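You operate a simulated robot arm through the tools that you are given. There is no shell and no other tool. Be economical: measure what you need, move in short steps, check, and stop when the job is done.

You run a simulated robot arm. Do the job below in one go: nothing can be reset, and whatever is moved stays where it is left.

Task
Pump soap twice into the warm water, then soak the burnt pan clean and drain the sink.
Fine: pan on the rack, stopper on the counter by the soap pump, strainer back in the plug hole.
Where things are to end (x, y in the base frame): milk pan within 0.06 m of [0.92, 0.66].

The check looks at the end state, three seconds after you hand in, the way a careful person would. Anything else that was tipped, shoved, dropped, spilled or broken makes it a failure. Lids that push on must go on centred and level and be pressed home; caps that screw on are set level and turned clockwise until they are tight.

Robot
A 6-joint arm with a two-finger parallel gripper on a trunk, on a base that drives. Base frame: it is fixed to the floor where the robot stands at the start and does not move with it; the origin is under the middle of the robot, x ahead of it, y to its left, z up. Units: m, degrees, N and s.
Its first joint turns from -166.0 to 166.0 degrees. Places, roughly: bottom of the sink [1, 0.3, 0.7]; cold tap [1.2, 0.2, 1]; dish rack floor [0.8, 0.7, 0.9]; hot tap [1.1, 0.5, 1]; milk pan [0.75, 1, 1]; plug hole [1, 0.2, 0.7]; sink strainer (8x8x5 cm) [0.9, -0.1, 0.9]. Payload 3.43 kg.
Tool frame: the origin (TCP) lies between the finger pads and is the grasp point; the fingertips stand 0.034 m ahead of it; z points along the fingers, y is the line along which they close. The gripper opens to 0.128 m. The fingers are 0.024 m wide and 0.012 m thick; the gripper's body (0.048 by 0.13 m) begins 0.096 m behind the TCP.
Orientation is that of the tool frame in the base frame, as a unit quaternion [w, x, y, z]. With the fingers straight down and closing along the base's y, the tool's x points along the base's -x, its y along +y and its z along -z.

Tools
- The arm moves only by the tool nudge_tool. Its argument "increments" is a list of rows, each an object of numbers (a shift or turn left out is 0, a gripper value left out holds the last): "dx", "dy", "dz": the shift along the tool's x, y, z in cm; "ax", "ay", "az": the turn, a rotation vector about the tool's x, y, z in degrees; "claw": the finger opening in cm, from 0 to 12.8. In form: [{"dx": .., "dy": .., "dz": .., "ax": .., "ay": .., "az": .., "claw": ..}, ...]. A call has 1 to 20 rows; each row is the pose to reach, as a shift and turn from the pose commanded when the call began, along the tool's axes at that moment. Rows are played at 5 a second. More than 0.05 m and 8.6 degrees between two rows, or a gripper value outside its range, and nothing of the call is played. Where a pose cannot be reached the arm comes as near as it can. A force on the tool above 40 N (or 10 N above the force at the start of the call, whichever is more), or a blocked arm, ends the call early, and 0.2 s more pass. Each finger travels about 0.153 m/s and halts on what it meets, pressing with about 42 N; the grip force reading is that of the motor and also rises with nothing between the fingers. The clock runs only during rows and for 0.2 s after the last one: add rows that repeat a pose to give the fingers time. The reply holds the time, the measured pose of the TCP, the force on the tool along the base axes, the opening and the grip force, in the units named above and with some noise, with the torque about the TCP (base axes, N m) and any sound that the robot's microphone picked up.
- Cameras (640 x 400 px; columns grow to the right, rows downward): "scene" is now at [0.169, 0.253, 1.233]; the picture's right is [0.33, -0.94, 0.00], its down [-0.22, -0.08, -0.97] and it looks along [0.92, 0.32, -0.23] (base axes); focal length 241 px, centre (320, 200). "wrist" rides on the gripper at [0.076, -0.011, -0.16] in the tool frame; the picture's right is [0.15, 0.99, 0.00], its down [-0.88, 0.13, -0.46] and it looks along [-0.45, 0.07, 0.89] (tool axes); focal length 234 px, centre (320, 200). There is no depth. A picture from a camera that has moved, and an enlarged one, comes with that camera's place and axes in the base frame and with its lens.
- get_image(camera): a new picture of that camera. No time passes.
- base_move(legs): drives the robot by 1 to 6 legs, each [ahead, left, turn to the left] in m, m and degrees, along the robot's own axes; the way and the turn of a leg run together, so that a leg with both is an arc; at most 1.5 m and 180 degrees a leg. The arm and the cameras ride along, it lands a little off, and it stops where it bumps. It gives what a move gives.
- aim_head(pan, tilt): turns the head with the scene camera to pan (to the left, within 143 degrees either way) and tilt (down, from -29 to 69), counted from straight ahead of the robot. It gives what a move gives.
- zoom(camera, box): a new picture of the part [left, top, right, bottom] of that camera's present view, enlarged. No time passes.
- hand_in(): hands the job in; it is judged then, once.

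Work in short steps. Places have to be worked out from the pictures, the camera data and where the tool is seen: move nearer, look again, correct. Check each grasp and each placing, and mend what went wrong. You have 120 turns and 90 pictures in all, those below and enlarged ones among them. Open the gripper and draw the arm clear of the work before you hand the job in, unless the task says otherwise; then end with one line.

The tools are called after "Call:" as a command line: name --argument value ..., lists and objects as JSON in quotes. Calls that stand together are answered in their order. nudge_tool: Moves the arm, as the interface text tells. Its arguments: {"type":"object","properties":{"increments":{"type":"array","items":{"type":"object","properties":{"dx":{"type":"number"},"dy":{"type":"number"},"dz":{"type":"number"},"ax":{"type":"number"},"ay":{"type":"number"},"az":{"type":"number"},"claw":{"type":"number"}}}}},"required":["increments"]} The other tools are called the same way: base_move (legs) drives the base; aim_head (pan, tilt) turns the head that bears the scene camera; get_image (camera) takes a picture; zoom (camera, box) takes an enlarged picture of a part of a camera's view; hand_in () hands the job in.

At the start:

```text
clock: 0.0
tool_pos: [0.644, 0.303, 1.1553]
tool_rot: [0.001, 0.001, 1.0, 0.0]
wrist_force: [-0.3, 1.0, -0.3]
moment: [0.02, 0.0, 0.0]
gripper_width: 0.1278
gripper_force: 0.0
robot x, y, heading: [-0.0029, -0.0019, 0.2]
head pan, tilt: [19.4, 13.3]
```

scene: 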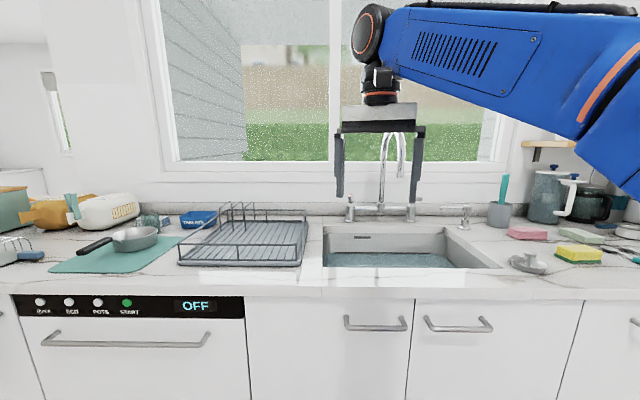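
wrist: 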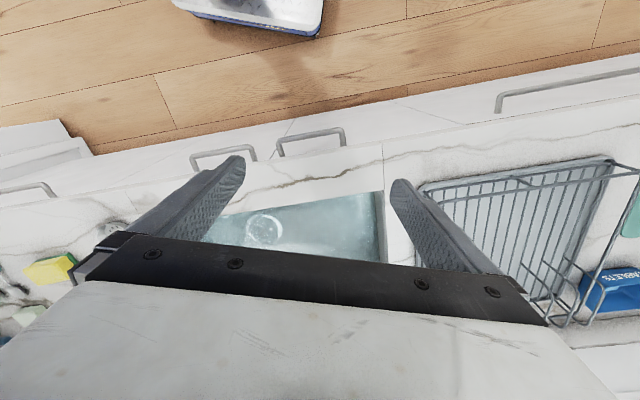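

The scene shows the sink with water in it, the soap pump to its right, the strainer on the counter, and the pan on the mat to the left. I'll look closer at each.

Call:
zoom --camera "scene" --box '[310, 170, 550, 320]'

Call:
zoom --camera "scene" --box '[40, 180, 320, 355]'

Call:
zoom --camera "wrist" --box '[180, 140, 420, 290]'

```text
2.67 times, centred on (430, 245) of scene
camera zoom: at [0.169, 0.253, 1.233], right [0.33, -0.94, 0.0], down [-0.22, -0.08, -0.97], along [0.92, 0.32, -0.23], focal length 644 px, centre (27, 80)
```

zoom: 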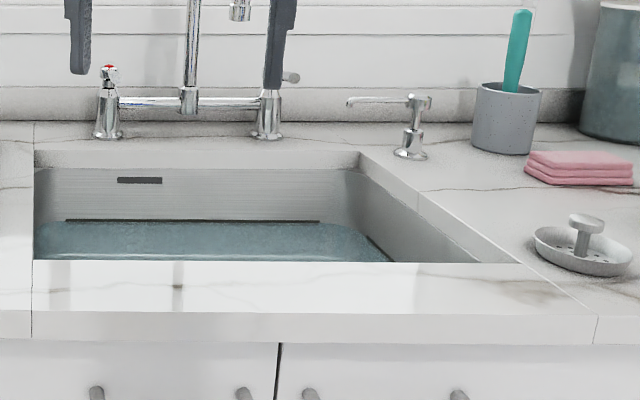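

```text
2.29 times, centred on (180, 268) of scene
camera zoom: at [0.169, 0.253, 1.233], right [0.33, -0.94, 0.0], down [-0.22, -0.08, -0.97], along [0.92, 0.32, -0.23], focal length 552 px, centre (640, 46)
```

zoom: 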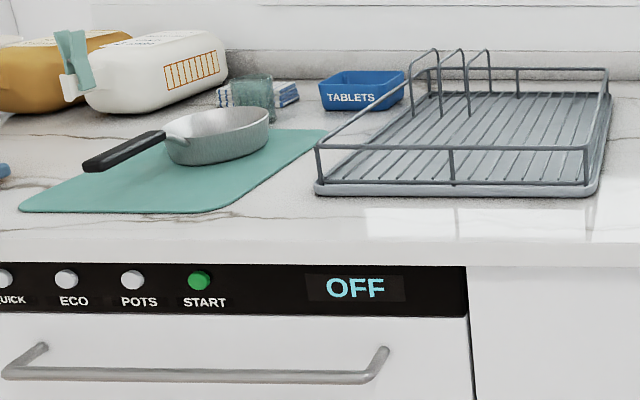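

```text
2.67 times, centred on (300, 215) of wrist
camera zoom: at [0.5688, 0.2922, 1.3165], right [-0.14, 0.99, 0.0], down [0.88, 0.13, 0.46], along [0.45, 0.07, -0.89], focal length 624 px, centre (373, 160)
```

zoom: 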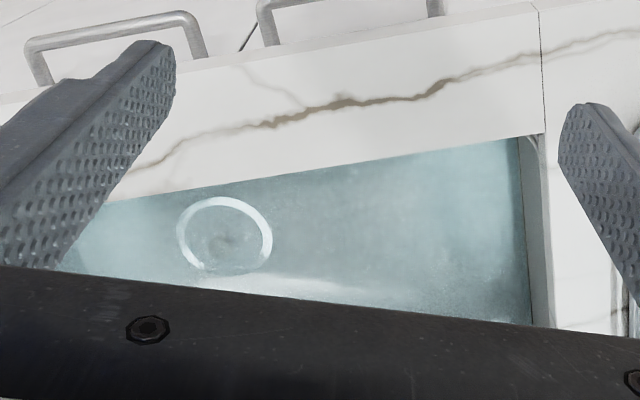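

The counter runs at about 19.4° to the base frame, so I'll turn the robot to face it squarely, and look again before driving closer.

Call:
base_move --legs '[[0, 0, 19.2], [0.2, -0.1, 0]]'

Call:
aim_head --pan -10 --tilt 35

Call:
get_image --camera "scene"

Call:
get_image --camera "wrist"

```text
clock: 2.8
tool_pos: [0.736, 0.4635, 1.1556]
tool_rot: [0.001, -0.16, 0.987, 0.001]
wrist_force: [0.0, 0.5, 0.2]
moment: [-0.01, 0.02, -0.01]
gripper_width: 0.1277
gripper_force: 0.0
robot x, y, heading: [0.2256, -0.0315, 18.7]
head pan, tilt: [19.4, 13.3]
```

```text
clock: 3.7
tool_pos: [0.7373, 0.4633, 1.1564]
tool_rot: [0.001, -0.161, 0.987, 0.0]
wrist_force: [-0.5, 0.6, -0.7]
moment: [0.03, -0.01, -0.01]
gripper_width: 0.1277
gripper_force: 0.0
robot x, y, heading: [0.2239, -0.0301, 18.6]
head pan, tilt: [-10.0, 35.0]
```

```text
84 pictures are left
camera scene: at [0.3167, 0.2194, 1.1983], right [0.15, -0.99, 0.0], down [-0.57, -0.09, -0.82], along [0.81, 0.12, -0.57], focal length 241 px, centre (320, 200)
```

scene: 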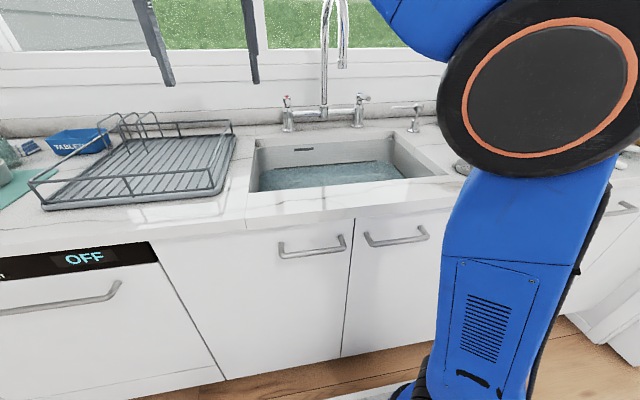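

```text
83 pictures are left
camera wrist: at [0.6688, 0.4281, 1.3166], right [-0.45, 0.89, 0.0], down [0.79, 0.4, 0.46], along [0.41, 0.21, -0.89], focal length 234 px, centre (320, 200)
```

wrist: 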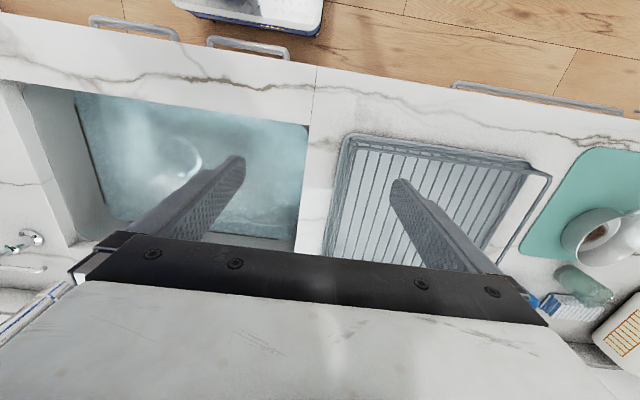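

Facing the counter now with a little room ahead. I'll drive a bit forward, then bring the arm back and across, closed, to the front of the soap pump.

Call:
base_move --legs '[[0.08, 0, 0.7]]'

Call:
nudge_tool --increments '[{"dx": 4, "claw": 12}, {"dx": 8, "claw": 8}, {"dx": 8, "dy": -5, "claw": 4}, {"dx": 8, "dy": -10, "claw": 0}, {"dx": 8, "dy": -15}, {"dx": 8, "dy": -20}, {"dx": 8, "dy": -25}, {"dx": 8, "dy": -30}, {"dx": 8, "dy": -35}, {"dx": 8, "dy": -40}, {"dx": 8, "dy": -45}, {"dx": 8, "dy": -50}, {"dx": 8, "dy": -55}]'

Call:
get_image --camera "wrist"

Call:
get_image --camera "scene"

```text
clock: 4.8
tool_pos: [0.8085, 0.4955, 1.1546]
tool_rot: [0.001, -0.166, 0.986, 0.001]
wrist_force: [0.8, -0.1, -0.5]
moment: [-0.02, 0.01, -0.05]
gripper_width: 0.1279
gripper_force: 0.0
robot x, y, heading: [0.2972, -0.0063, 19.4]
head pan, tilt: [-10.0, 35.0]
```

```text
clock: 7.5
tool_pos: [0.9099, -0.0512, 1.1582]
tool_rot: [0.001, -0.166, 0.986, 0.001]
wrist_force: [-0.1, -0.9, -0.1]
moment: [-0.01, -0.05, 0.01]
gripper_width: 0.0001
gripper_force: 32.9
robot x, y, heading: [0.2969, -0.0053, 19.4]
head pan, tilt: [-10.0, 35.0]
```

```text
82 pictures are left
camera wrist: at [0.843, -0.0874, 1.3183], right [-0.46, 0.89, 0.0], down [0.79, 0.41, 0.46], along [0.41, 0.21, -0.89], focal length 234 px, centre (320, 200)
```

wrist: 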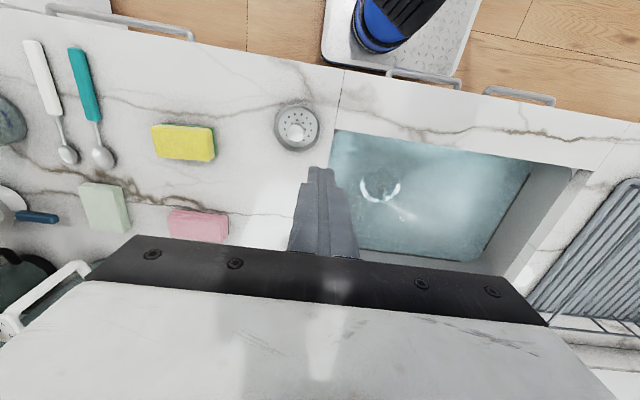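

```text
81 pictures are left
camera scene: at [0.3892, 0.246, 1.1982], right [0.16, -0.99, 0.0], down [-0.57, -0.09, -0.82], along [0.81, 0.13, -0.57], focal length 241 px, centre (320, 200)
```

scene: 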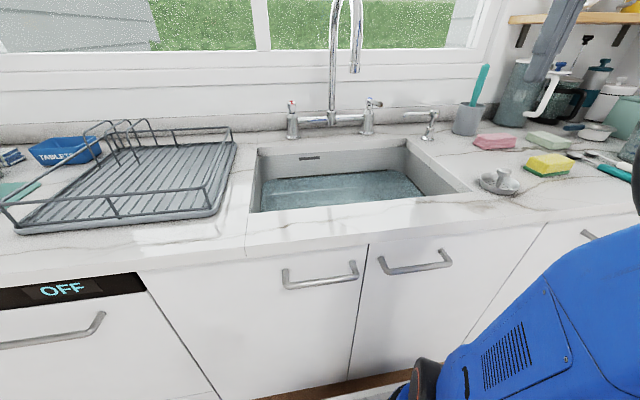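

Clear view of the pump from the scene camera. I'll zoom for a precise position and the spout's direction.

Call:
zoom --camera "scene" --box '[340, 85, 500, 185]'

```text
4.00 times, centred on (420, 135) of scene
camera zoom: at [0.3892, 0.246, 1.1982], right [0.16, -0.99, 0.0], down [-0.57, -0.09, -0.82], along [0.81, 0.13, -0.57], focal length 965 px, centre (-80, 460)
```

zoom: 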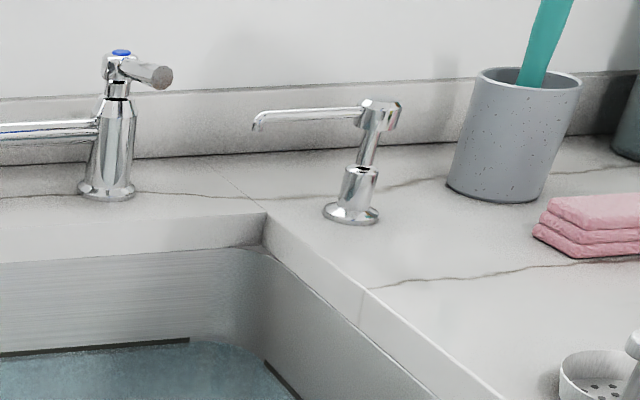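

Pump head is at about (1.208, 0.016), top z ≈ 1.00, with the spout over the sink corner. I'll move above it, staying high.

Call:
nudge_tool --increments '[{"dx": -5, "dy": -3.4}, {"dx": -10, "dy": -3.4}, {"dx": -15, "dy": -3.4}, {"dx": -20, "dy": -3.4}, {"dx": -25, "dy": -3.4}, {"dx": -30.3, "dy": -3.4}, {"dx": -30.3, "dy": -3.4, "dz": 5}, {"dx": -30.3, "dy": -3.4, "dz": 9}]'

Call:
zoom --camera "scene" --box '[340, 60, 500, 160]'

Call:
get_image --camera "wrist"

```text
refused: row 1 steps farther than a row can; nothing moved
```

```text
4.00 times, centred on (420, 110) of scene
camera zoom: at [0.3892, 0.246, 1.1982], right [0.16, -0.99, 0.0], down [-0.57, -0.09, -0.82], along [0.81, 0.13, -0.57], focal length 965 px, centre (-80, 560)
```

zoom: 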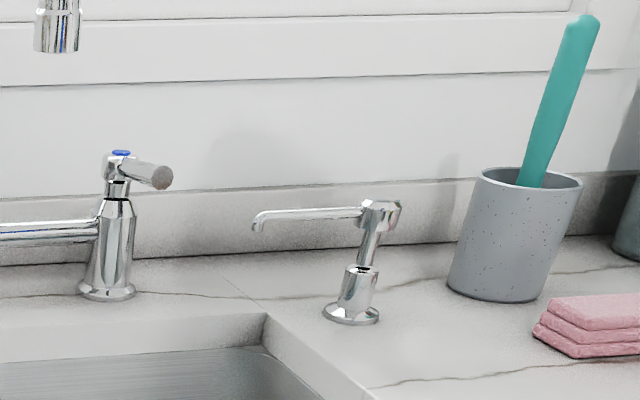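

```text
78 pictures are left
camera wrist: at [0.843, -0.0874, 1.3183], right [-0.46, 0.89, 0.0], down [0.79, 0.41, 0.46], along [0.41, 0.21, -0.89], focal length 234 px, centre (320, 200)
```

wrist: 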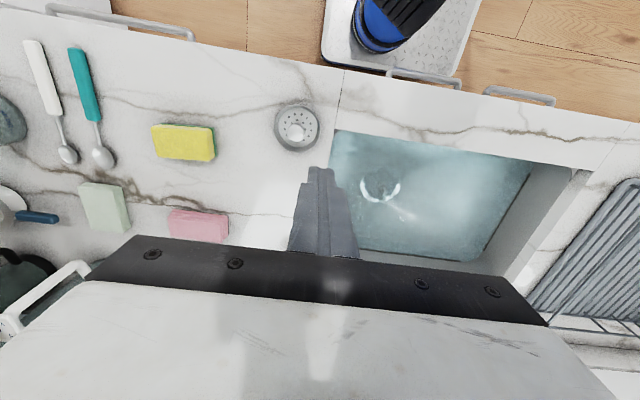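

The first step was too long diagonally, so I'll spread the side shift over the rows.

Call:
nudge_tool --increments '[{"dx": -4, "dy": -1.7}, {"dx": -8, "dy": -3.4}, {"dx": -12.5, "dy": -3.4}, {"dx": -17, "dy": -3.4}, {"dx": -21.5, "dy": -3.4}, {"dx": -26, "dy": -3.4}, {"dx": -30.3, "dy": -3.4}, {"dx": -30.3, "dy": -3.4, "dz": 4.5}, {"dx": -30.3, "dy": -3.4, "dz": 8.5}]'

Call:
zoom --camera "scene" --box '[340, 60, 500, 160]'

Call:
get_image --camera "wrist"

```text
clock: 9.6
tool_pos: [1.2084, 0.0152, 1.0721]
tool_rot: [0.001, -0.166, 0.986, 0.0]
wrist_force: [0.5, 0.0, 0.2]
moment: [0.0, 0.0, 0.0]
gripper_width: 0.0
gripper_force: 32.8
out of reach, approached as far as the arm can: row 6, 7
robot x, y, heading: [0.296, -0.0044, 19.3]
head pan, tilt: [-10.0, 35.0]
```

```text
4.00 times, centred on (420, 110) of scene
camera zoom: at [0.3896, 0.2459, 1.1982], right [0.16, -0.99, 0.0], down [-0.57, -0.09, -0.82], along [0.81, 0.13, -0.57], focal length 965 px, centre (-80, 560)
```

zoom: 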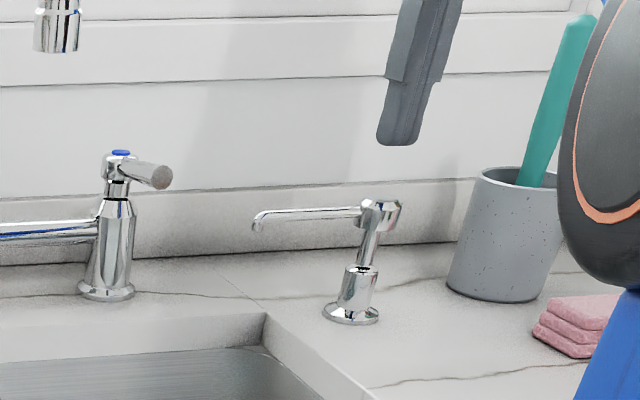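

```text
76 pictures are left
camera wrist: at [1.1408, -0.0212, 1.2321], right [-0.46, 0.89, 0.0], down [0.79, 0.41, 0.46], along [0.41, 0.21, -0.89], focal length 234 px, centre (320, 200)
```

wrist: 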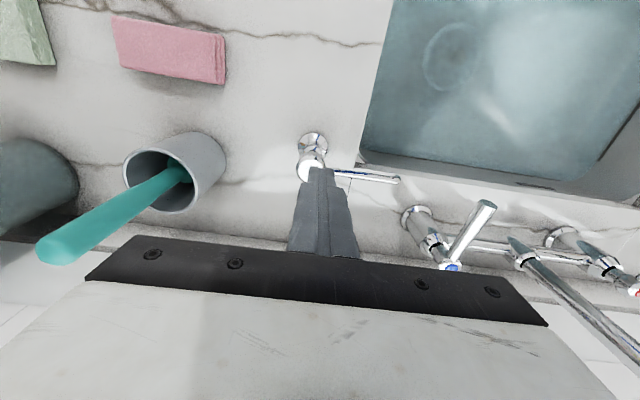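

Fingers are just off: the wrist view puts the pump at about (1.217, 0.008). I'll shift slightly and descend slowly to contact.

Call:
nudge_tool --increments '[{"dx": -0.6, "dy": -0.9}, {"dx": -0.6, "dy": -0.9, "dz": 2}, {"dx": -0.6, "dy": -0.9, "dz": 3}, {"dx": -0.6, "dy": -0.9, "dz": 3.5}, {"dx": -0.6, "dy": -0.9, "dz": 3.5}]'

Call:
zoom --camera "scene" --box '[360, 70, 480, 145]'

Call:
zoom --camera "wrist" --box '[240, 110, 400, 210]'

```text
clock: 10.8
tool_pos: [1.2186, 0.0094, 1.035]
tool_rot: [0.001, -0.166, 0.986, 0.0]
wrist_force: [0.6, -0.9, 0.7]
moment: [0.06, 0.0, 0.01]
gripper_width: 0.0
gripper_force: 33.6
robot x, y, heading: [0.301, -0.004, 19.1]
head pan, tilt: [-10.0, 35.0]
```

```text
5.33 times, centred on (420, 108) of scene
camera zoom: at [0.3896, 0.2459, 1.1982], right [0.16, -0.99, 0.0], down [-0.57, -0.09, -0.82], along [0.81, 0.13, -0.57], focal length 1287 px, centre (-213, 693)
```

zoom: 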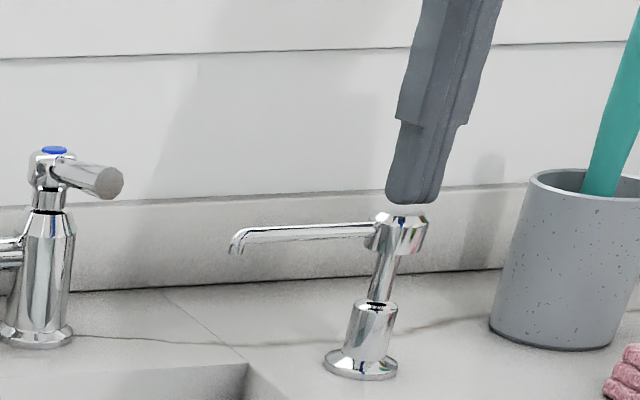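

```text
4.00 times, centred on (320, 160) of wrist
camera zoom: at [1.1503, -0.0272, 1.196], right [-0.46, 0.89, 0.0], down [0.79, 0.41, 0.46], along [0.41, 0.21, -0.89], focal length 937 px, centre (320, 360)
```

zoom: 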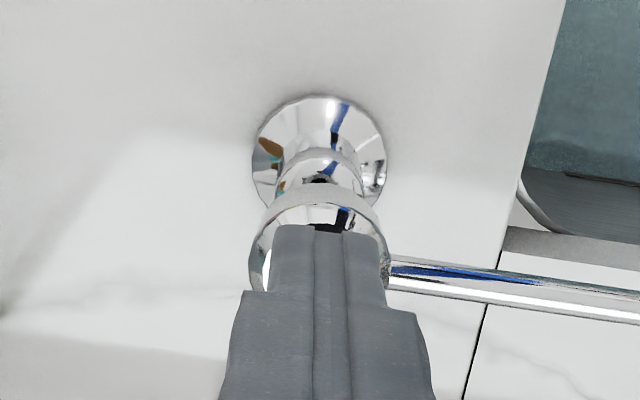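

Aligned over the pump head, just above it. Press down in small steps and watch the force.

Call:
nudge_tool --increments '[{"dz": 0.5}, {"dz": 1}, {"dz": 1.5}, {"dz": 2}, {"dz": 2.5}, {"dz": 3}, {"dz": 3}]'

Call:
zoom --camera "scene" --box '[360, 70, 480, 145]'

```text
clock: 11.9
tool_pos: [1.2181, 0.009, 1.0165]
tool_rot: [0.007, -0.166, 0.986, 0.0]
wrist_force: [2.9, 1.2, 19.2]
moment: [0.01, 0.13, -0.03]
gripper_width: 0.0001
gripper_force: 33.0
robot x, y, heading: [0.2966, -0.0026, 19.3]
head pan, tilt: [-10.0, 35.0]
stopped in row 5: the force on the tool passed its limit at 48 N (the readings are from after the stop); the commanded pose is now the measured one
```

```text
5.33 times, centred on (420, 108) of scene
camera zoom: at [0.3891, 0.246, 1.1983], right [0.16, -0.99, 0.0], down [-0.57, -0.09, -0.82], along [0.81, 0.13, -0.57], focal length 1287 px, centre (-213, 693)
```

zoom: 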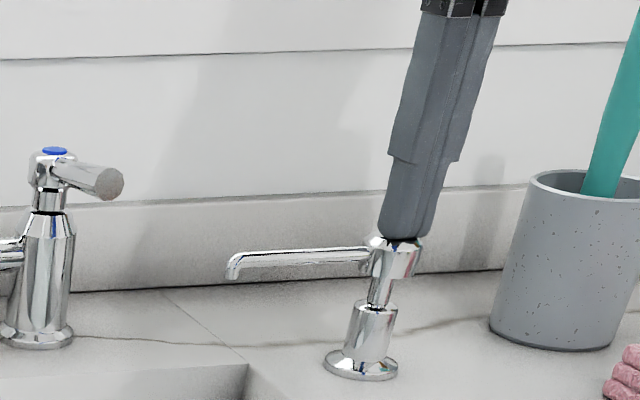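

The head went down about 1.7 cm and hit its stop. I'll let it rise fully and look for soap.

Call:
nudge_tool --increments '[{"dz": -1}, {"dz": -2}, {"dz": -3}, {"dz": -3.5}, {"dz": -3.5}, {"dz": -3.5}]'

Call:
get_image --camera "scene"

Call:
get_image --camera "wrist"

```text
clock: 13.3
tool_pos: [1.2187, 0.007, 1.0482]
tool_rot: [0.004, -0.166, 0.986, -0.001]
wrist_force: [0.8, 0.7, -0.1]
moment: [-0.01, -0.01, 0.0]
gripper_width: 0.0001
gripper_force: 33.2
robot x, y, heading: [0.2994, -0.0025, 19.5]
head pan, tilt: [-10.0, 35.0]
```

```text
72 pictures are left
camera scene: at [0.3897, 0.2459, 1.1982], right [0.16, -0.99, 0.0], down [-0.57, -0.09, -0.82], along [0.81, 0.13, -0.57], focal length 241 px, centre (320, 200)
```

scene: 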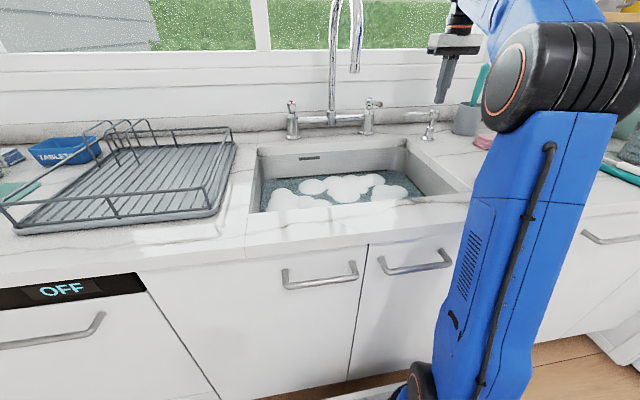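

```text
71 pictures are left
camera wrist: at [1.1495, -0.0288, 1.2089], right [-0.46, 0.89, 0.0], down [0.79, 0.41, 0.46], along [0.41, 0.21, -0.89], focal length 234 px, centre (320, 200)
```

wrist: 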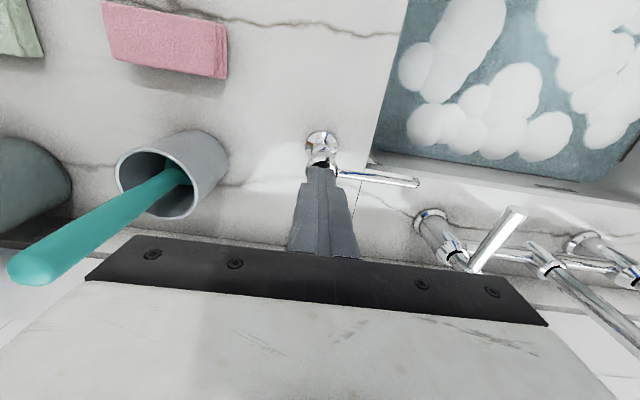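

Foam has appeared after the first pump. Second press now, then rise.

Call:
nudge_tool --increments '[{"dx": -0.1, "dy": 0.1, "dz": 1}, {"dx": -0.1, "dy": 0.1, "dz": 2}, {"dz": 2.5}, {"dz": 3}, {"dz": 3.5}, {"dz": 4}, {"dz": 4.3}]'

Call:
nudge_tool --increments '[{"dz": -2}, {"dz": -4}, {"dz": -6}, {"dz": -8}, {"dz": -8}]'

Call:
get_image --camera "scene"

```text
clock: 14.7
tool_pos: [1.2163, 0.0082, 1.0162]
tool_rot: [0.01, -0.165, 0.986, -0.002]
wrist_force: [2.2, 1.3, 18.5]
moment: [0.02, 0.1, -0.02]
gripper_width: 0.0002
gripper_force: 33.1
robot x, y, heading: [0.2954, -0.0047, 19.2]
head pan, tilt: [-10.0, 35.0]
stopped in row 6: the force on the tool passed its limit at 47 N (the readings are from after the stop); the commanded pose is now the measured one
```

```text
clock: 15.9
tool_pos: [1.2175, 0.0081, 1.0947]
tool_rot: [0.007, -0.166, 0.986, 0.0]
wrist_force: [-0.3, -0.5, -1.3]
moment: [0.0, -0.04, 0.02]
gripper_width: 0.0002
gripper_force: 33.2
robot x, y, heading: [0.2986, -0.0034, 19.5]
head pan, tilt: [-10.0, 35.0]
```

```text
70 pictures are left
camera scene: at [0.3898, 0.2459, 1.1982], right [0.16, -0.99, 0.0], down [-0.57, -0.09, -0.82], along [0.81, 0.13, -0.57], focal length 241 px, centre (320, 200)
```

scene: 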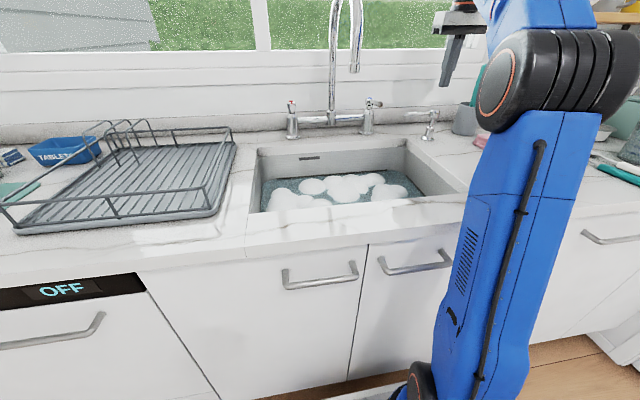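

Two full strokes done. Retract the arm back and toward the robot's front, clear of the faucet, then drive left toward the pan.

Call:
nudge_tool --increments '[{"dx": 4}, {"dx": 8, "dz": -2}, {"dx": 12, "dz": -4}, {"dx": 16, "dz": -6}, {"dx": 20, "dz": -7}, {"dx": 24, "dz": -7}, {"dx": 28, "dz": -7}, {"dx": 32, "dz": -7}, {"dx": 36, "dz": -7}, {"dx": 40, "dz": -7}, {"dx": 40, "dy": 5, "dz": -7}, {"dx": 40, "dy": 10, "dz": -7}, {"dx": 40, "dy": 15, "dz": -7}, {"dx": 40, "dy": 20, "dz": -7}, {"dx": 40, "dy": 25, "dz": -7}, {"dx": 40, "dy": 30, "dz": -7}, {"dx": 40, "dy": 35, "dz": -7, "claw": 4}]'

Call:
base_move --legs '[[0, 0.55, 0]]'

Call:
aim_head --pan 10 --tilt 35

Call:
get_image --camera "scene"

Call:
get_image --camera "wrist"

```text
clock: 19.5
tool_pos: [0.7246, 0.204, 1.147]
tool_rot: [0.011, -0.155, 0.988, 0.001]
wrist_force: [-4.6, 3.5, 0.1]
moment: [-0.35, -0.51, -0.03]
gripper_width: 0.0401
gripper_force: 0.1
out of reach, approached as far as the arm can: row 12, 13, 14, 15, 16, 17
robot x, y, heading: [0.2974, -0.0074, 19.2]
head pan, tilt: [-10.0, 35.0]
```

```text
clock: 22.7
tool_pos: [0.5336, 0.7369, 1.1465]
tool_rot: [0.01, -0.17, 0.985, 0.001]
wrist_force: [0.2, -0.5, 0.4]
moment: [0.0, -0.02, 0.01]
gripper_width: 0.0399
gripper_force: 0.1
robot x, y, heading: [0.1114, 0.5237, 19.7]
head pan, tilt: [-10.0, 35.0]
```

```text
clock: 23.5
tool_pos: [0.5339, 0.7374, 1.1476]
tool_rot: [0.009, -0.169, 0.986, 0.002]
wrist_force: [-0.6, 0.5, -0.8]
moment: [0.01, 0.04, 0.01]
gripper_width: 0.0399
gripper_force: 0.2
robot x, y, heading: [0.1155, 0.5233, 19.4]
head pan, tilt: [10.0, 35.0]
```

```text
69 pictures are left
camera scene: at [0.1921, 0.8029, 1.1982], right [0.49, -0.87, 0.0], down [-0.5, -0.28, -0.82], along [0.71, 0.4, -0.57], focal length 241 px, centre (320, 200)
```

scene: 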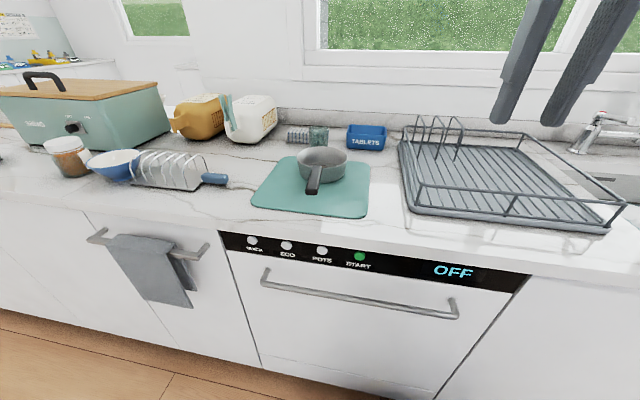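

```text
68 pictures are left
camera wrist: at [0.4637, 0.7001, 1.3062], right [-0.47, 0.88, 0.0], down [0.78, 0.41, 0.47], along [0.42, 0.22, -0.88], focal length 234 px, centre (320, 200)
```

wrist: 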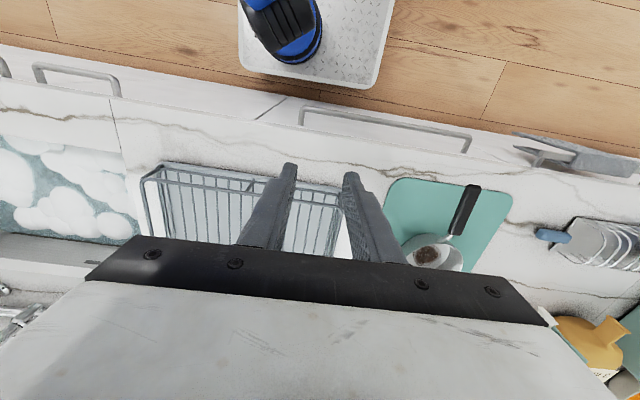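

Pan and handle are visible with the handle pointing to the front. Zooming in on both cameras to locate the handle.

Call:
zoom --camera "scene" --box '[250, 130, 410, 230]'

Call:
zoom --camera "wrist" --box '[370, 170, 530, 270]'

```text
4.00 times, centred on (330, 180) of scene
camera zoom: at [0.1921, 0.8029, 1.1982], right [0.49, -0.87, 0.0], down [-0.5, -0.28, -0.82], along [0.71, 0.4, -0.57], focal length 965 px, centre (280, 280)
```

zoom: 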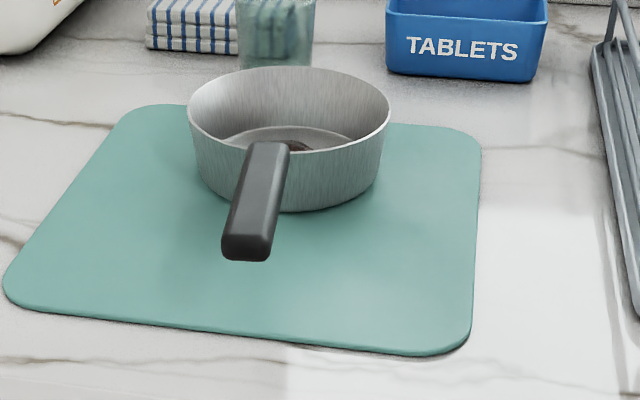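

```text
4.00 times, centred on (450, 220) of wrist
camera zoom: at [0.4637, 0.7001, 1.3062], right [-0.47, 0.88, 0.0], down [0.78, 0.41, 0.47], along [0.42, 0.22, -0.88], focal length 937 px, centre (-200, 120)
```

zoom: 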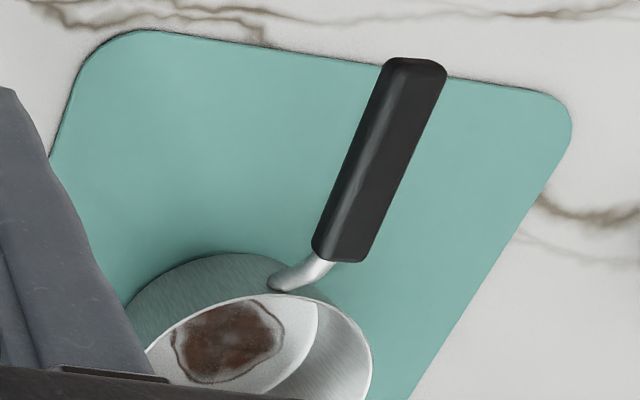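

Triangulated: handle runs from butt (0.487, 0.985) to (0.572, 1.022), top z ≈ 0.975, yaw about 23.6°. I'll move above the inner part of the handle with the yaw matched.

Call:
nudge_tool --increments '[{"dx": -2, "dy": 4, "ay": 1, "az": -2, "claw": 6}, {"dx": -4, "dy": 8, "ay": 1, "az": -4}, {"dx": -6, "dy": 12, "ay": 1, "az": -4}, {"dx": -8, "dy": 16, "ay": 1, "az": -4}, {"dx": -10, "dy": 20, "ay": 1, "az": -4}, {"dx": -10.3, "dy": 24.5, "ay": 1, "az": -4}, {"dx": -10.3, "dy": 25.4, "dz": 4, "ay": 1, "az": -4}, {"dx": -10.3, "dy": 25.4, "dz": 8, "ay": 1, "az": -4}, {"dx": -10.3, "dy": 25.4, "dz": 10, "ay": 1, "az": -4}, {"dx": -10.3, "dy": 25.4, "dz": 10, "ay": 1, "az": -4}]'

Call:
get_image --camera "wrist"

Call:
zoom --camera "scene" --box '[250, 130, 410, 230]'

```text
clock: 25.7
tool_pos: [0.5485, 1.0114, 1.0505]
tool_rot: [0.0, -0.203, 0.979, -0.001]
wrist_force: [-0.2, -1.1, -0.7]
moment: [-0.02, -0.01, 0.0]
gripper_width: 0.0603
gripper_force: 0.1
robot x, y, heading: [0.1112, 0.523, 19.7]
head pan, tilt: [10.0, 35.0]
```

```text
65 pictures are left
camera wrist: at [0.4844, 0.9696, 1.2109], right [-0.53, 0.85, 0.0], down [0.75, 0.47, 0.46], along [0.39, 0.24, -0.89], focal length 234 px, centre (320, 200)
```

wrist: 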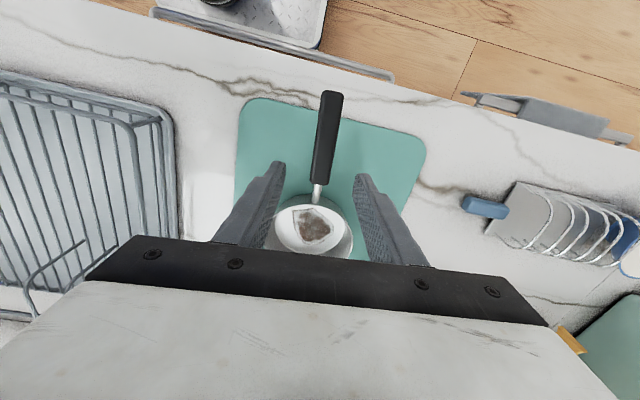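

```text
4.00 times, centred on (330, 180) of scene
camera zoom: at [0.1921, 0.8031, 1.1982], right [0.49, -0.87, 0.0], down [-0.5, -0.28, -0.82], along [0.71, 0.4, -0.57], focal length 965 px, centre (280, 280)
```

zoom: 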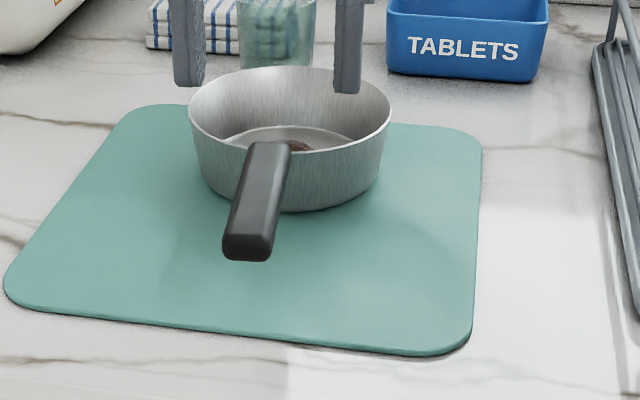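

The TCP projects right onto the inner handle and the yaw matches. Descend to z ≈ 0.962 and close.

Call:
nudge_tool --increments '[{"dz": 3}, {"dz": 6}, {"dz": 8.8}, {"dz": 8.8}, {"dz": 8.8, "claw": 3}, {"dz": 8.8, "claw": 0}, {"dz": 8.8, "claw": 0}, {"dz": 8.8, "claw": 0}]'

Call:
zoom --camera "scene" --box '[250, 130, 410, 230]'

```text
clock: 27.5
tool_pos: [0.5493, 1.01, 0.9613]
tool_rot: [0.002, -0.204, 0.979, -0.001]
wrist_force: [-0.4, 1.4, -0.4]
moment: [0.06, -0.02, 0.2]
gripper_width: 0.0217
gripper_force: 42.1
robot x, y, heading: [0.112, 0.5202, 19.8]
head pan, tilt: [10.0, 35.0]
```

```text
4.00 times, centred on (330, 180) of scene
camera zoom: at [0.1921, 0.8031, 1.1982], right [0.49, -0.87, 0.0], down [-0.5, -0.28, -0.82], along [0.71, 0.4, -0.57], focal length 965 px, centre (280, 280)
```

zoom: 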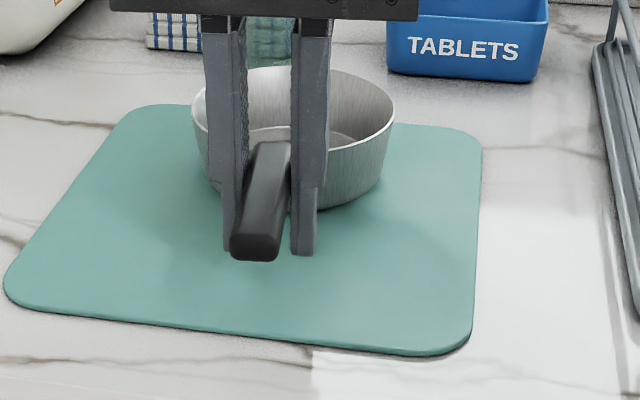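

Handle gripped (2.2 cm). Lift a little and check for sagging.

Call:
nudge_tool --increments '[{"dz": -2}, {"dz": -5}, {"dz": -9}, {"dz": -9}]'

Call:
get_image --camera "scene"

```text
clock: 28.5
tool_pos: [0.5506, 1.0145, 1.0551]
tool_rot: [0.002, -0.204, 0.979, -0.001]
wrist_force: [0.0, 1.0, -3.4]
moment: [-0.11, 0.23, -0.01]
gripper_width: 0.0217
gripper_force: 42.4
robot x, y, heading: [0.1111, 0.5241, 19.8]
head pan, tilt: [10.0, 35.0]
```

```text
62 pictures are left
camera scene: at [0.1922, 0.8031, 1.1982], right [0.49, -0.87, 0.0], down [-0.5, -0.28, -0.82], along [0.71, 0.4, -0.57], focal length 241 px, centre (320, 200)
```

scene: 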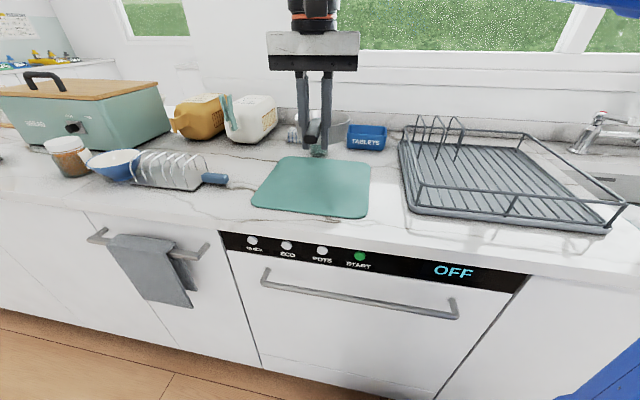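

Held firmly with no sag (3.4 N). Raise it, bring it in front of the robot, then drive right to the sink, keeping the pan bottom above the rack.

Call:
nudge_tool --increments '[{"dz": -4}, {"dz": -8}, {"dz": -11}, {"dx": 0.3, "dy": -4.5, "dz": -11, "az": 2}, {"dx": 0.6, "dy": -9, "dz": -11, "az": 4.2}, {"dx": 1, "dy": -13.5, "dz": -11, "az": 4.2}, {"dx": 1.3, "dy": -18, "dz": -11, "az": 4.2}, {"dx": 1.6, "dy": -22.5, "dz": -11, "az": 4.2}, {"dx": 2, "dy": -27, "dz": -11, "az": 4.2}, {"dx": 2.3, "dy": -31.5, "dz": -11, "az": 4.2}, {"dx": 2.3, "dy": -31.5, "dz": -11, "az": 4.2}]'

Call:
base_move --legs '[[0, -0.42, 0]]'

Call:
aim_head --pan -5 --tilt 35

Call:
get_image --camera "scene"

Call:
get_image --camera "wrist"

```text
clock: 30.9
tool_pos: [0.6518, 0.7139, 1.1627]
tool_rot: [0.003, -0.167, 0.986, 0.0]
wrist_force: [0.2, 0.5, -2.5]
moment: [-0.11, 0.25, 0.01]
gripper_width: 0.0215
gripper_force: 42.0
robot x, y, heading: [0.1131, 0.5253, 19.4]
head pan, tilt: [10.0, 35.0]
```

```text
clock: 33.5
tool_pos: [0.7928, 0.3099, 1.1629]
tool_rot: [0.004, -0.16, 0.987, -0.001]
wrist_force: [0.0, -0.5, -2.6]
moment: [-0.12, 0.23, -0.03]
gripper_width: 0.0218
gripper_force: 41.9
robot x, y, heading: [0.2522, 0.1241, 18.7]
head pan, tilt: [10.0, 35.0]
```

```text
clock: 34.3
tool_pos: [0.7937, 0.3088, 1.1624]
tool_rot: [0.003, -0.16, 0.987, 0.0]
wrist_force: [-0.6, 0.2, -2.1]
moment: [-0.11, 0.22, 0.0]
gripper_width: 0.022
gripper_force: 42.3
robot x, y, heading: [0.2465, 0.1273, 18.7]
head pan, tilt: [-5.0, 35.0]
```

```text
61 pictures are left
camera scene: at [0.3423, 0.3847, 1.1982], right [0.24, -0.97, 0.0], down [-0.56, -0.14, -0.82], along [0.8, 0.19, -0.57], focal length 241 px, centre (320, 200)
```

scene: 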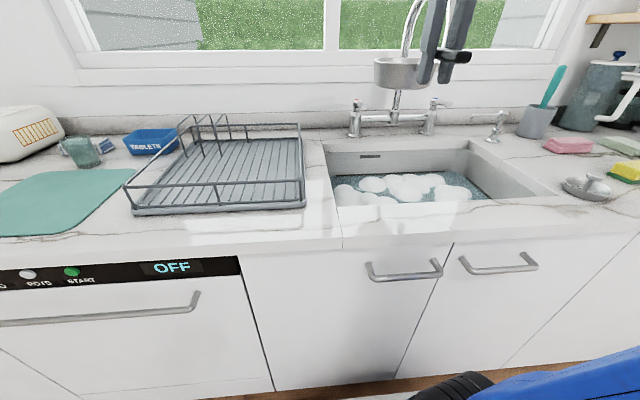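

```text
60 pictures are left
camera wrist: at [0.7243, 0.2736, 1.3228], right [-0.45, 0.89, 0.0], down [0.79, 0.4, 0.46], along [0.41, 0.21, -0.89], focal length 234 px, centre (320, 200)
```

wrist: 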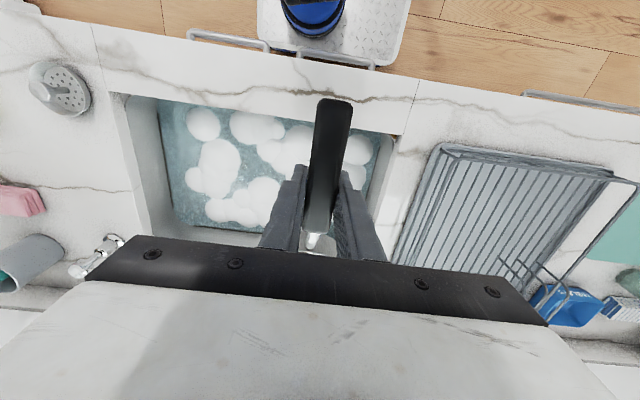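

Sink front edge is at u≈0.838 and the left edge at v≈0.166. I'll move forward over the left half of the sink, then lower the pan into the water slowly.

Call:
nudge_tool --increments '[{"dx": -4, "dy": 1.5}, {"dx": -8, "dy": 1.5}, {"dx": -11.9, "dy": 1.5}, {"dx": -11.9, "dy": 1.5, "dz": 4}, {"dx": -11.9, "dy": 1.5, "dz": 8}, {"dx": -11.9, "dy": 1.5, "dz": 12}, {"dx": -11.9, "dy": 1.5, "dz": 16}, {"dx": -11.9, "dy": 1.5, "dz": 20}, {"dx": -11.9, "dy": 1.5, "dz": 20}]'

Call:
get_image --camera "scene"

Call:
get_image --camera "wrist"

```text
clock: 36.3
tool_pos: [0.9057, 0.3631, 0.9641]
tool_rot: [0.004, -0.16, 0.987, 0.0]
wrist_force: [-0.3, 0.3, -2.7]
moment: [-0.09, 0.27, 0.01]
gripper_width: 0.0218
gripper_force: 42.0
robot x, y, heading: [0.2514, 0.1246, 18.7]
head pan, tilt: [-5.0, 35.0]
```

```text
59 pictures are left
camera scene: at [0.3424, 0.3847, 1.1982], right [0.24, -0.97, 0.0], down [-0.56, -0.14, -0.82], along [0.8, 0.19, -0.57], focal length 241 px, centre (320, 200)
```

scene: 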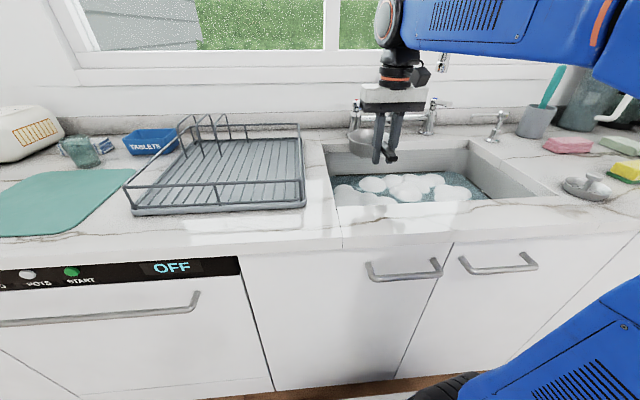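

```text
58 pictures are left
camera wrist: at [0.836, 0.3268, 1.1231], right [-0.45, 0.89, 0.0], down [0.79, 0.4, 0.46], along [0.41, 0.21, -0.89], focal length 234 px, centre (320, 200)
```

wrist: 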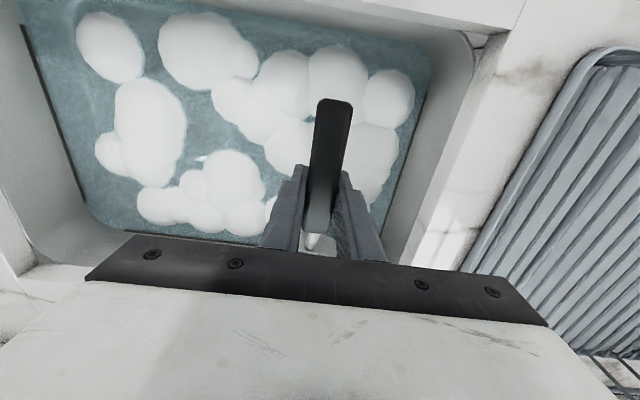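

Pan is over the left part of the sink, clear of walls. Lower further, slowing near the bottom.

Call:
nudge_tool --increments '[{"dz": 3}, {"dz": 6}, {"dz": 9}, {"dz": 12}, {"dz": 15}, {"dz": 17}, {"dz": 18}, {"dz": 18.5}, {"dz": 19}, {"dz": 19}]'

Call:
get_image --camera "wrist"

```text
clock: 38.5
tool_pos: [0.9047, 0.3619, 0.7743]
tool_rot: [0.004, -0.16, 0.987, 0.001]
wrist_force: [-5.0, -1.2, 18.2]
moment: [0.34, -0.92, 0.06]
gripper_width: 0.0219
gripper_force: 41.8
robot x, y, heading: [0.2493, 0.129, 18.5]
head pan, tilt: [-5.0, 35.0]
```

```text
57 pictures are left
camera wrist: at [0.8355, 0.3265, 0.9345], right [-0.45, 0.89, 0.0], down [0.79, 0.4, 0.46], along [0.41, 0.21, -0.89], focal length 234 px, centre (320, 200)
```

wrist: 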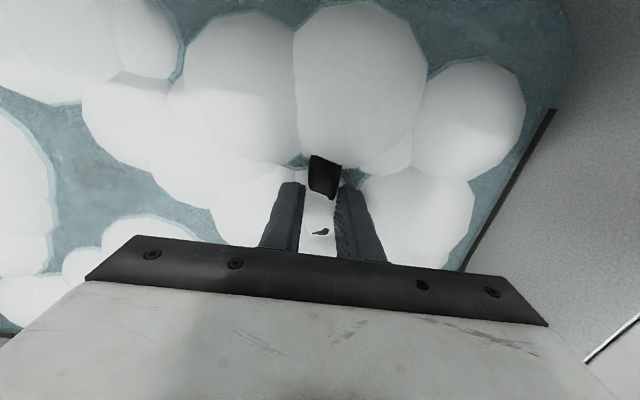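

It's resting on the sink bottom (18 N up). Unload slightly, release, rise clear and look.

Call:
nudge_tool --increments '[{"dz": -0.3}, {"dz": -0.4, "claw": 3}, {"dz": -0.4, "claw": 5}, {"dz": -0.4, "claw": 5.5}, {"dz": -4}, {"dz": -8}, {"dz": -12}, {"dz": -16}, {"dz": -20}, {"dz": -24}, {"dz": -28}, {"dz": -28}]'

Call:
get_image --camera "wrist"

Call:
get_image --camera "scene"

```text
clock: 41.1
tool_pos: [0.8989, 0.3636, 1.0542]
tool_rot: [0.003, -0.16, 0.987, 0.0]
wrist_force: [0.3, 0.0, -0.2]
moment: [0.01, -0.05, 0.03]
gripper_width: 0.055
gripper_force: 0.1
robot x, y, heading: [0.2515, 0.1282, 18.7]
head pan, tilt: [-5.0, 35.0]
```

```text
56 pictures are left
camera wrist: at [0.8312, 0.328, 1.2136], right [-0.45, 0.89, 0.0], down [0.79, 0.4, 0.46], along [0.41, 0.21, -0.89], focal length 234 px, centre (320, 200)
```

wrist: 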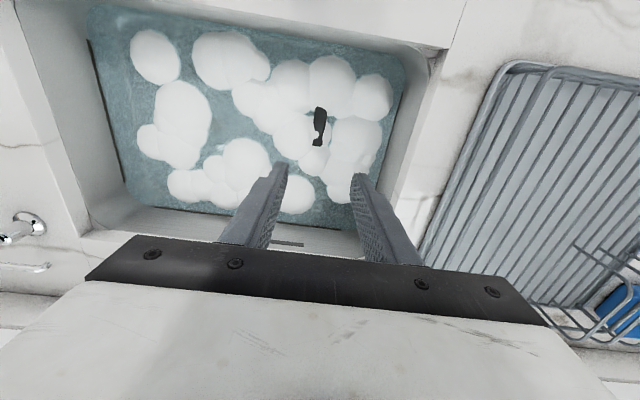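

```text
55 pictures are left
camera scene: at [0.3423, 0.3846, 1.1982], right [0.24, -0.97, 0.0], down [-0.56, -0.14, -0.82], along [0.8, 0.19, -0.57], focal length 241 px, centre (320, 200)
```

scene: 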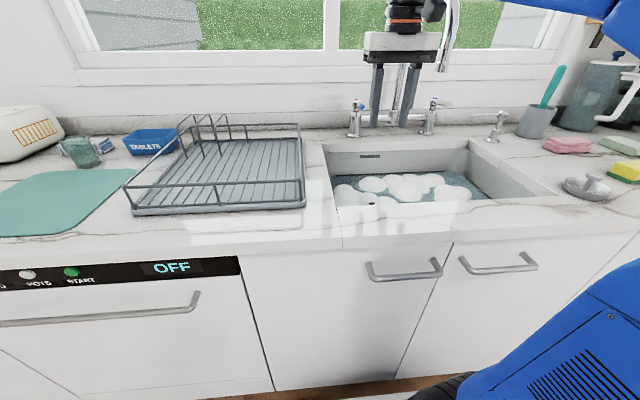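

Pan is submerged under foam. Let it soak, holding the arm still for a while.

Call:
nudge_tool --increments '[{"dz": 0}, {"dz": 0}, {"dz": 0}, {"dz": 0}, {"dz": 0}, {"dz": 0}, {"dz": 0}, {"dz": 0}, {"dz": 0}, {"dz": 0}, {"dz": 0}, {"dz": 0}, {"dz": 0}, {"dz": 0}, {"dz": 0}, {"dz": 0}, {"dz": 0}, {"dz": 0}, {"dz": 0}, {"dz": 0}]'

Call:
nudge_tool --increments '[{"dz": 0}, {"dz": 0}, {"dz": 0}, {"dz": 0}, {"dz": 0}, {"dz": 0}, {"dz": 0}, {"dz": 0}, {"dz": 0}, {"dz": 0}, {"dz": 0}, {"dz": 0}, {"dz": 0}, {"dz": 0}, {"dz": 0}, {"dz": 0}, {"dz": 0}, {"dz": 0}, {"dz": 0}, {"dz": 0}]'

Call:
nudge_tool --increments '[{"dz": 0}, {"dz": 0}, {"dz": 0}, {"dz": 0}, {"dz": 0}, {"dz": 0}, {"dz": 0}, {"dz": 0}, {"dz": 0}, {"dz": 0}, {"dz": 0}, {"dz": 0}, {"dz": 0}, {"dz": 0}, {"dz": 0}, {"dz": 0}, {"dz": 0}, {"dz": 0}, {"dz": 0}, {"dz": 0}]'

Call:
nudge_tool --increments '[{"dz": 0}, {"dz": 0}, {"dz": 0}, {"dz": 0}, {"dz": 0}, {"dz": 0}, {"dz": 0}, {"dz": 0}, {"dz": 0}, {"dz": 0}, {"dz": 0}, {"dz": 0}, {"dz": 0}, {"dz": 0}, {"dz": 0}, {"dz": 0}, {"dz": 0}, {"dz": 0}, {"dz": 0}, {"dz": 0}]'

Call:
nudge_tool --increments '[{"dz": 0}, {"dz": 0}, {"dz": 0}, {"dz": 0}, {"dz": 0}, {"dz": 0}, {"dz": 0}, {"dz": 0}, {"dz": 0}, {"dz": 0}, {"dz": 0}, {"dz": 0}, {"dz": 0}, {"dz": 0}, {"dz": 0}, {"dz": 0}, {"dz": 0}, {"dz": 0}, {"dz": 0}, {"dz": 0}]'

Call:
nudge_tool --increments '[{"dz": 0}, {"dz": 0}, {"dz": 0}, {"dz": 0}, {"dz": 0}, {"dz": 0}, {"dz": 0}, {"dz": 0}, {"dz": 0}, {"dz": 0}, {"dz": 0}, {"dz": 0}, {"dz": 0}, {"dz": 0}, {"dz": 0}, {"dz": 0}, {"dz": 0}, {"dz": 0}, {"dz": 0}, {"dz": 0}]'

Call:
get_image --camera "wrist"

```text
clock: 45.3
tool_pos: [0.9003, 0.3642, 1.0525]
tool_rot: [0.003, -0.16, 0.987, -0.001]
wrist_force: [-0.8, 0.0, -1.6]
moment: [-0.02, 0.05, -0.01]
gripper_width: 0.0551
gripper_force: 0.1
robot x, y, heading: [0.25, 0.1293, 18.9]
head pan, tilt: [-5.0, 35.0]
```

```text
clock: 49.5
tool_pos: [0.9008, 0.3631, 1.0533]
tool_rot: [0.004, -0.16, 0.987, 0.0]
wrist_force: [-0.2, -0.5, 0.5]
moment: [-0.04, 0.01, -0.05]
gripper_width: 0.0548
gripper_force: 0.0
robot x, y, heading: [0.2507, 0.1273, 18.8]
head pan, tilt: [-5.0, 35.0]
```

```text
clock: 53.7
tool_pos: [0.8999, 0.3648, 1.0521]
tool_rot: [0.003, -0.16, 0.987, -0.001]
wrist_force: [-0.3, 0.1, -0.4]
moment: [0.0, -0.03, 0.01]
gripper_width: 0.0548
gripper_force: 0.2
robot x, y, heading: [0.2539, 0.1269, 19.0]
head pan, tilt: [-5.0, 35.0]
```

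```text
clock: 57.9
tool_pos: [0.9007, 0.3638, 1.053]
tool_rot: [0.003, -0.16, 0.987, 0.0]
wrist_force: [0.0, 0.0, -0.8]
moment: [-0.03, -0.01, -0.02]
gripper_width: 0.0551
gripper_force: 0.1
robot x, y, heading: [0.2536, 0.1273, 18.8]
head pan, tilt: [-5.0, 35.0]
```

```text
clock: 62.1
tool_pos: [0.9003, 0.3637, 1.0538]
tool_rot: [0.003, -0.16, 0.987, 0.0]
wrist_force: [-0.2, -0.4, 0.6]
moment: [0.02, 0.0, 0.02]
gripper_width: 0.0549
gripper_force: 0.1
robot x, y, heading: [0.2541, 0.1236, 18.4]
head pan, tilt: [-5.0, 35.0]
```

```text
clock: 66.3
tool_pos: [0.9007, 0.3643, 1.0524]
tool_rot: [0.004, -0.16, 0.987, -0.001]
wrist_force: [0.6, 0.4, -0.3]
moment: [-0.03, -0.02, -0.02]
gripper_width: 0.0549
gripper_force: 0.2
robot x, y, heading: [0.2533, 0.1294, 19.0]
head pan, tilt: [-5.0, 35.0]
```

```text
54 pictures are left
camera wrist: at [0.8311, 0.328, 1.2133], right [-0.45, 0.89, 0.0], down [0.79, 0.4, 0.46], along [0.41, 0.21, -0.89], focal length 234 px, centre (320, 200)
```

wrist: 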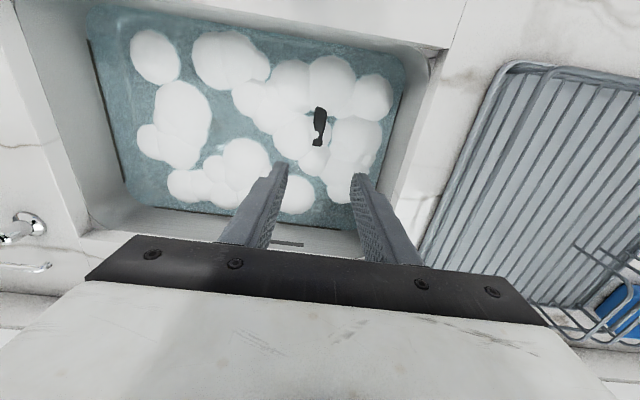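

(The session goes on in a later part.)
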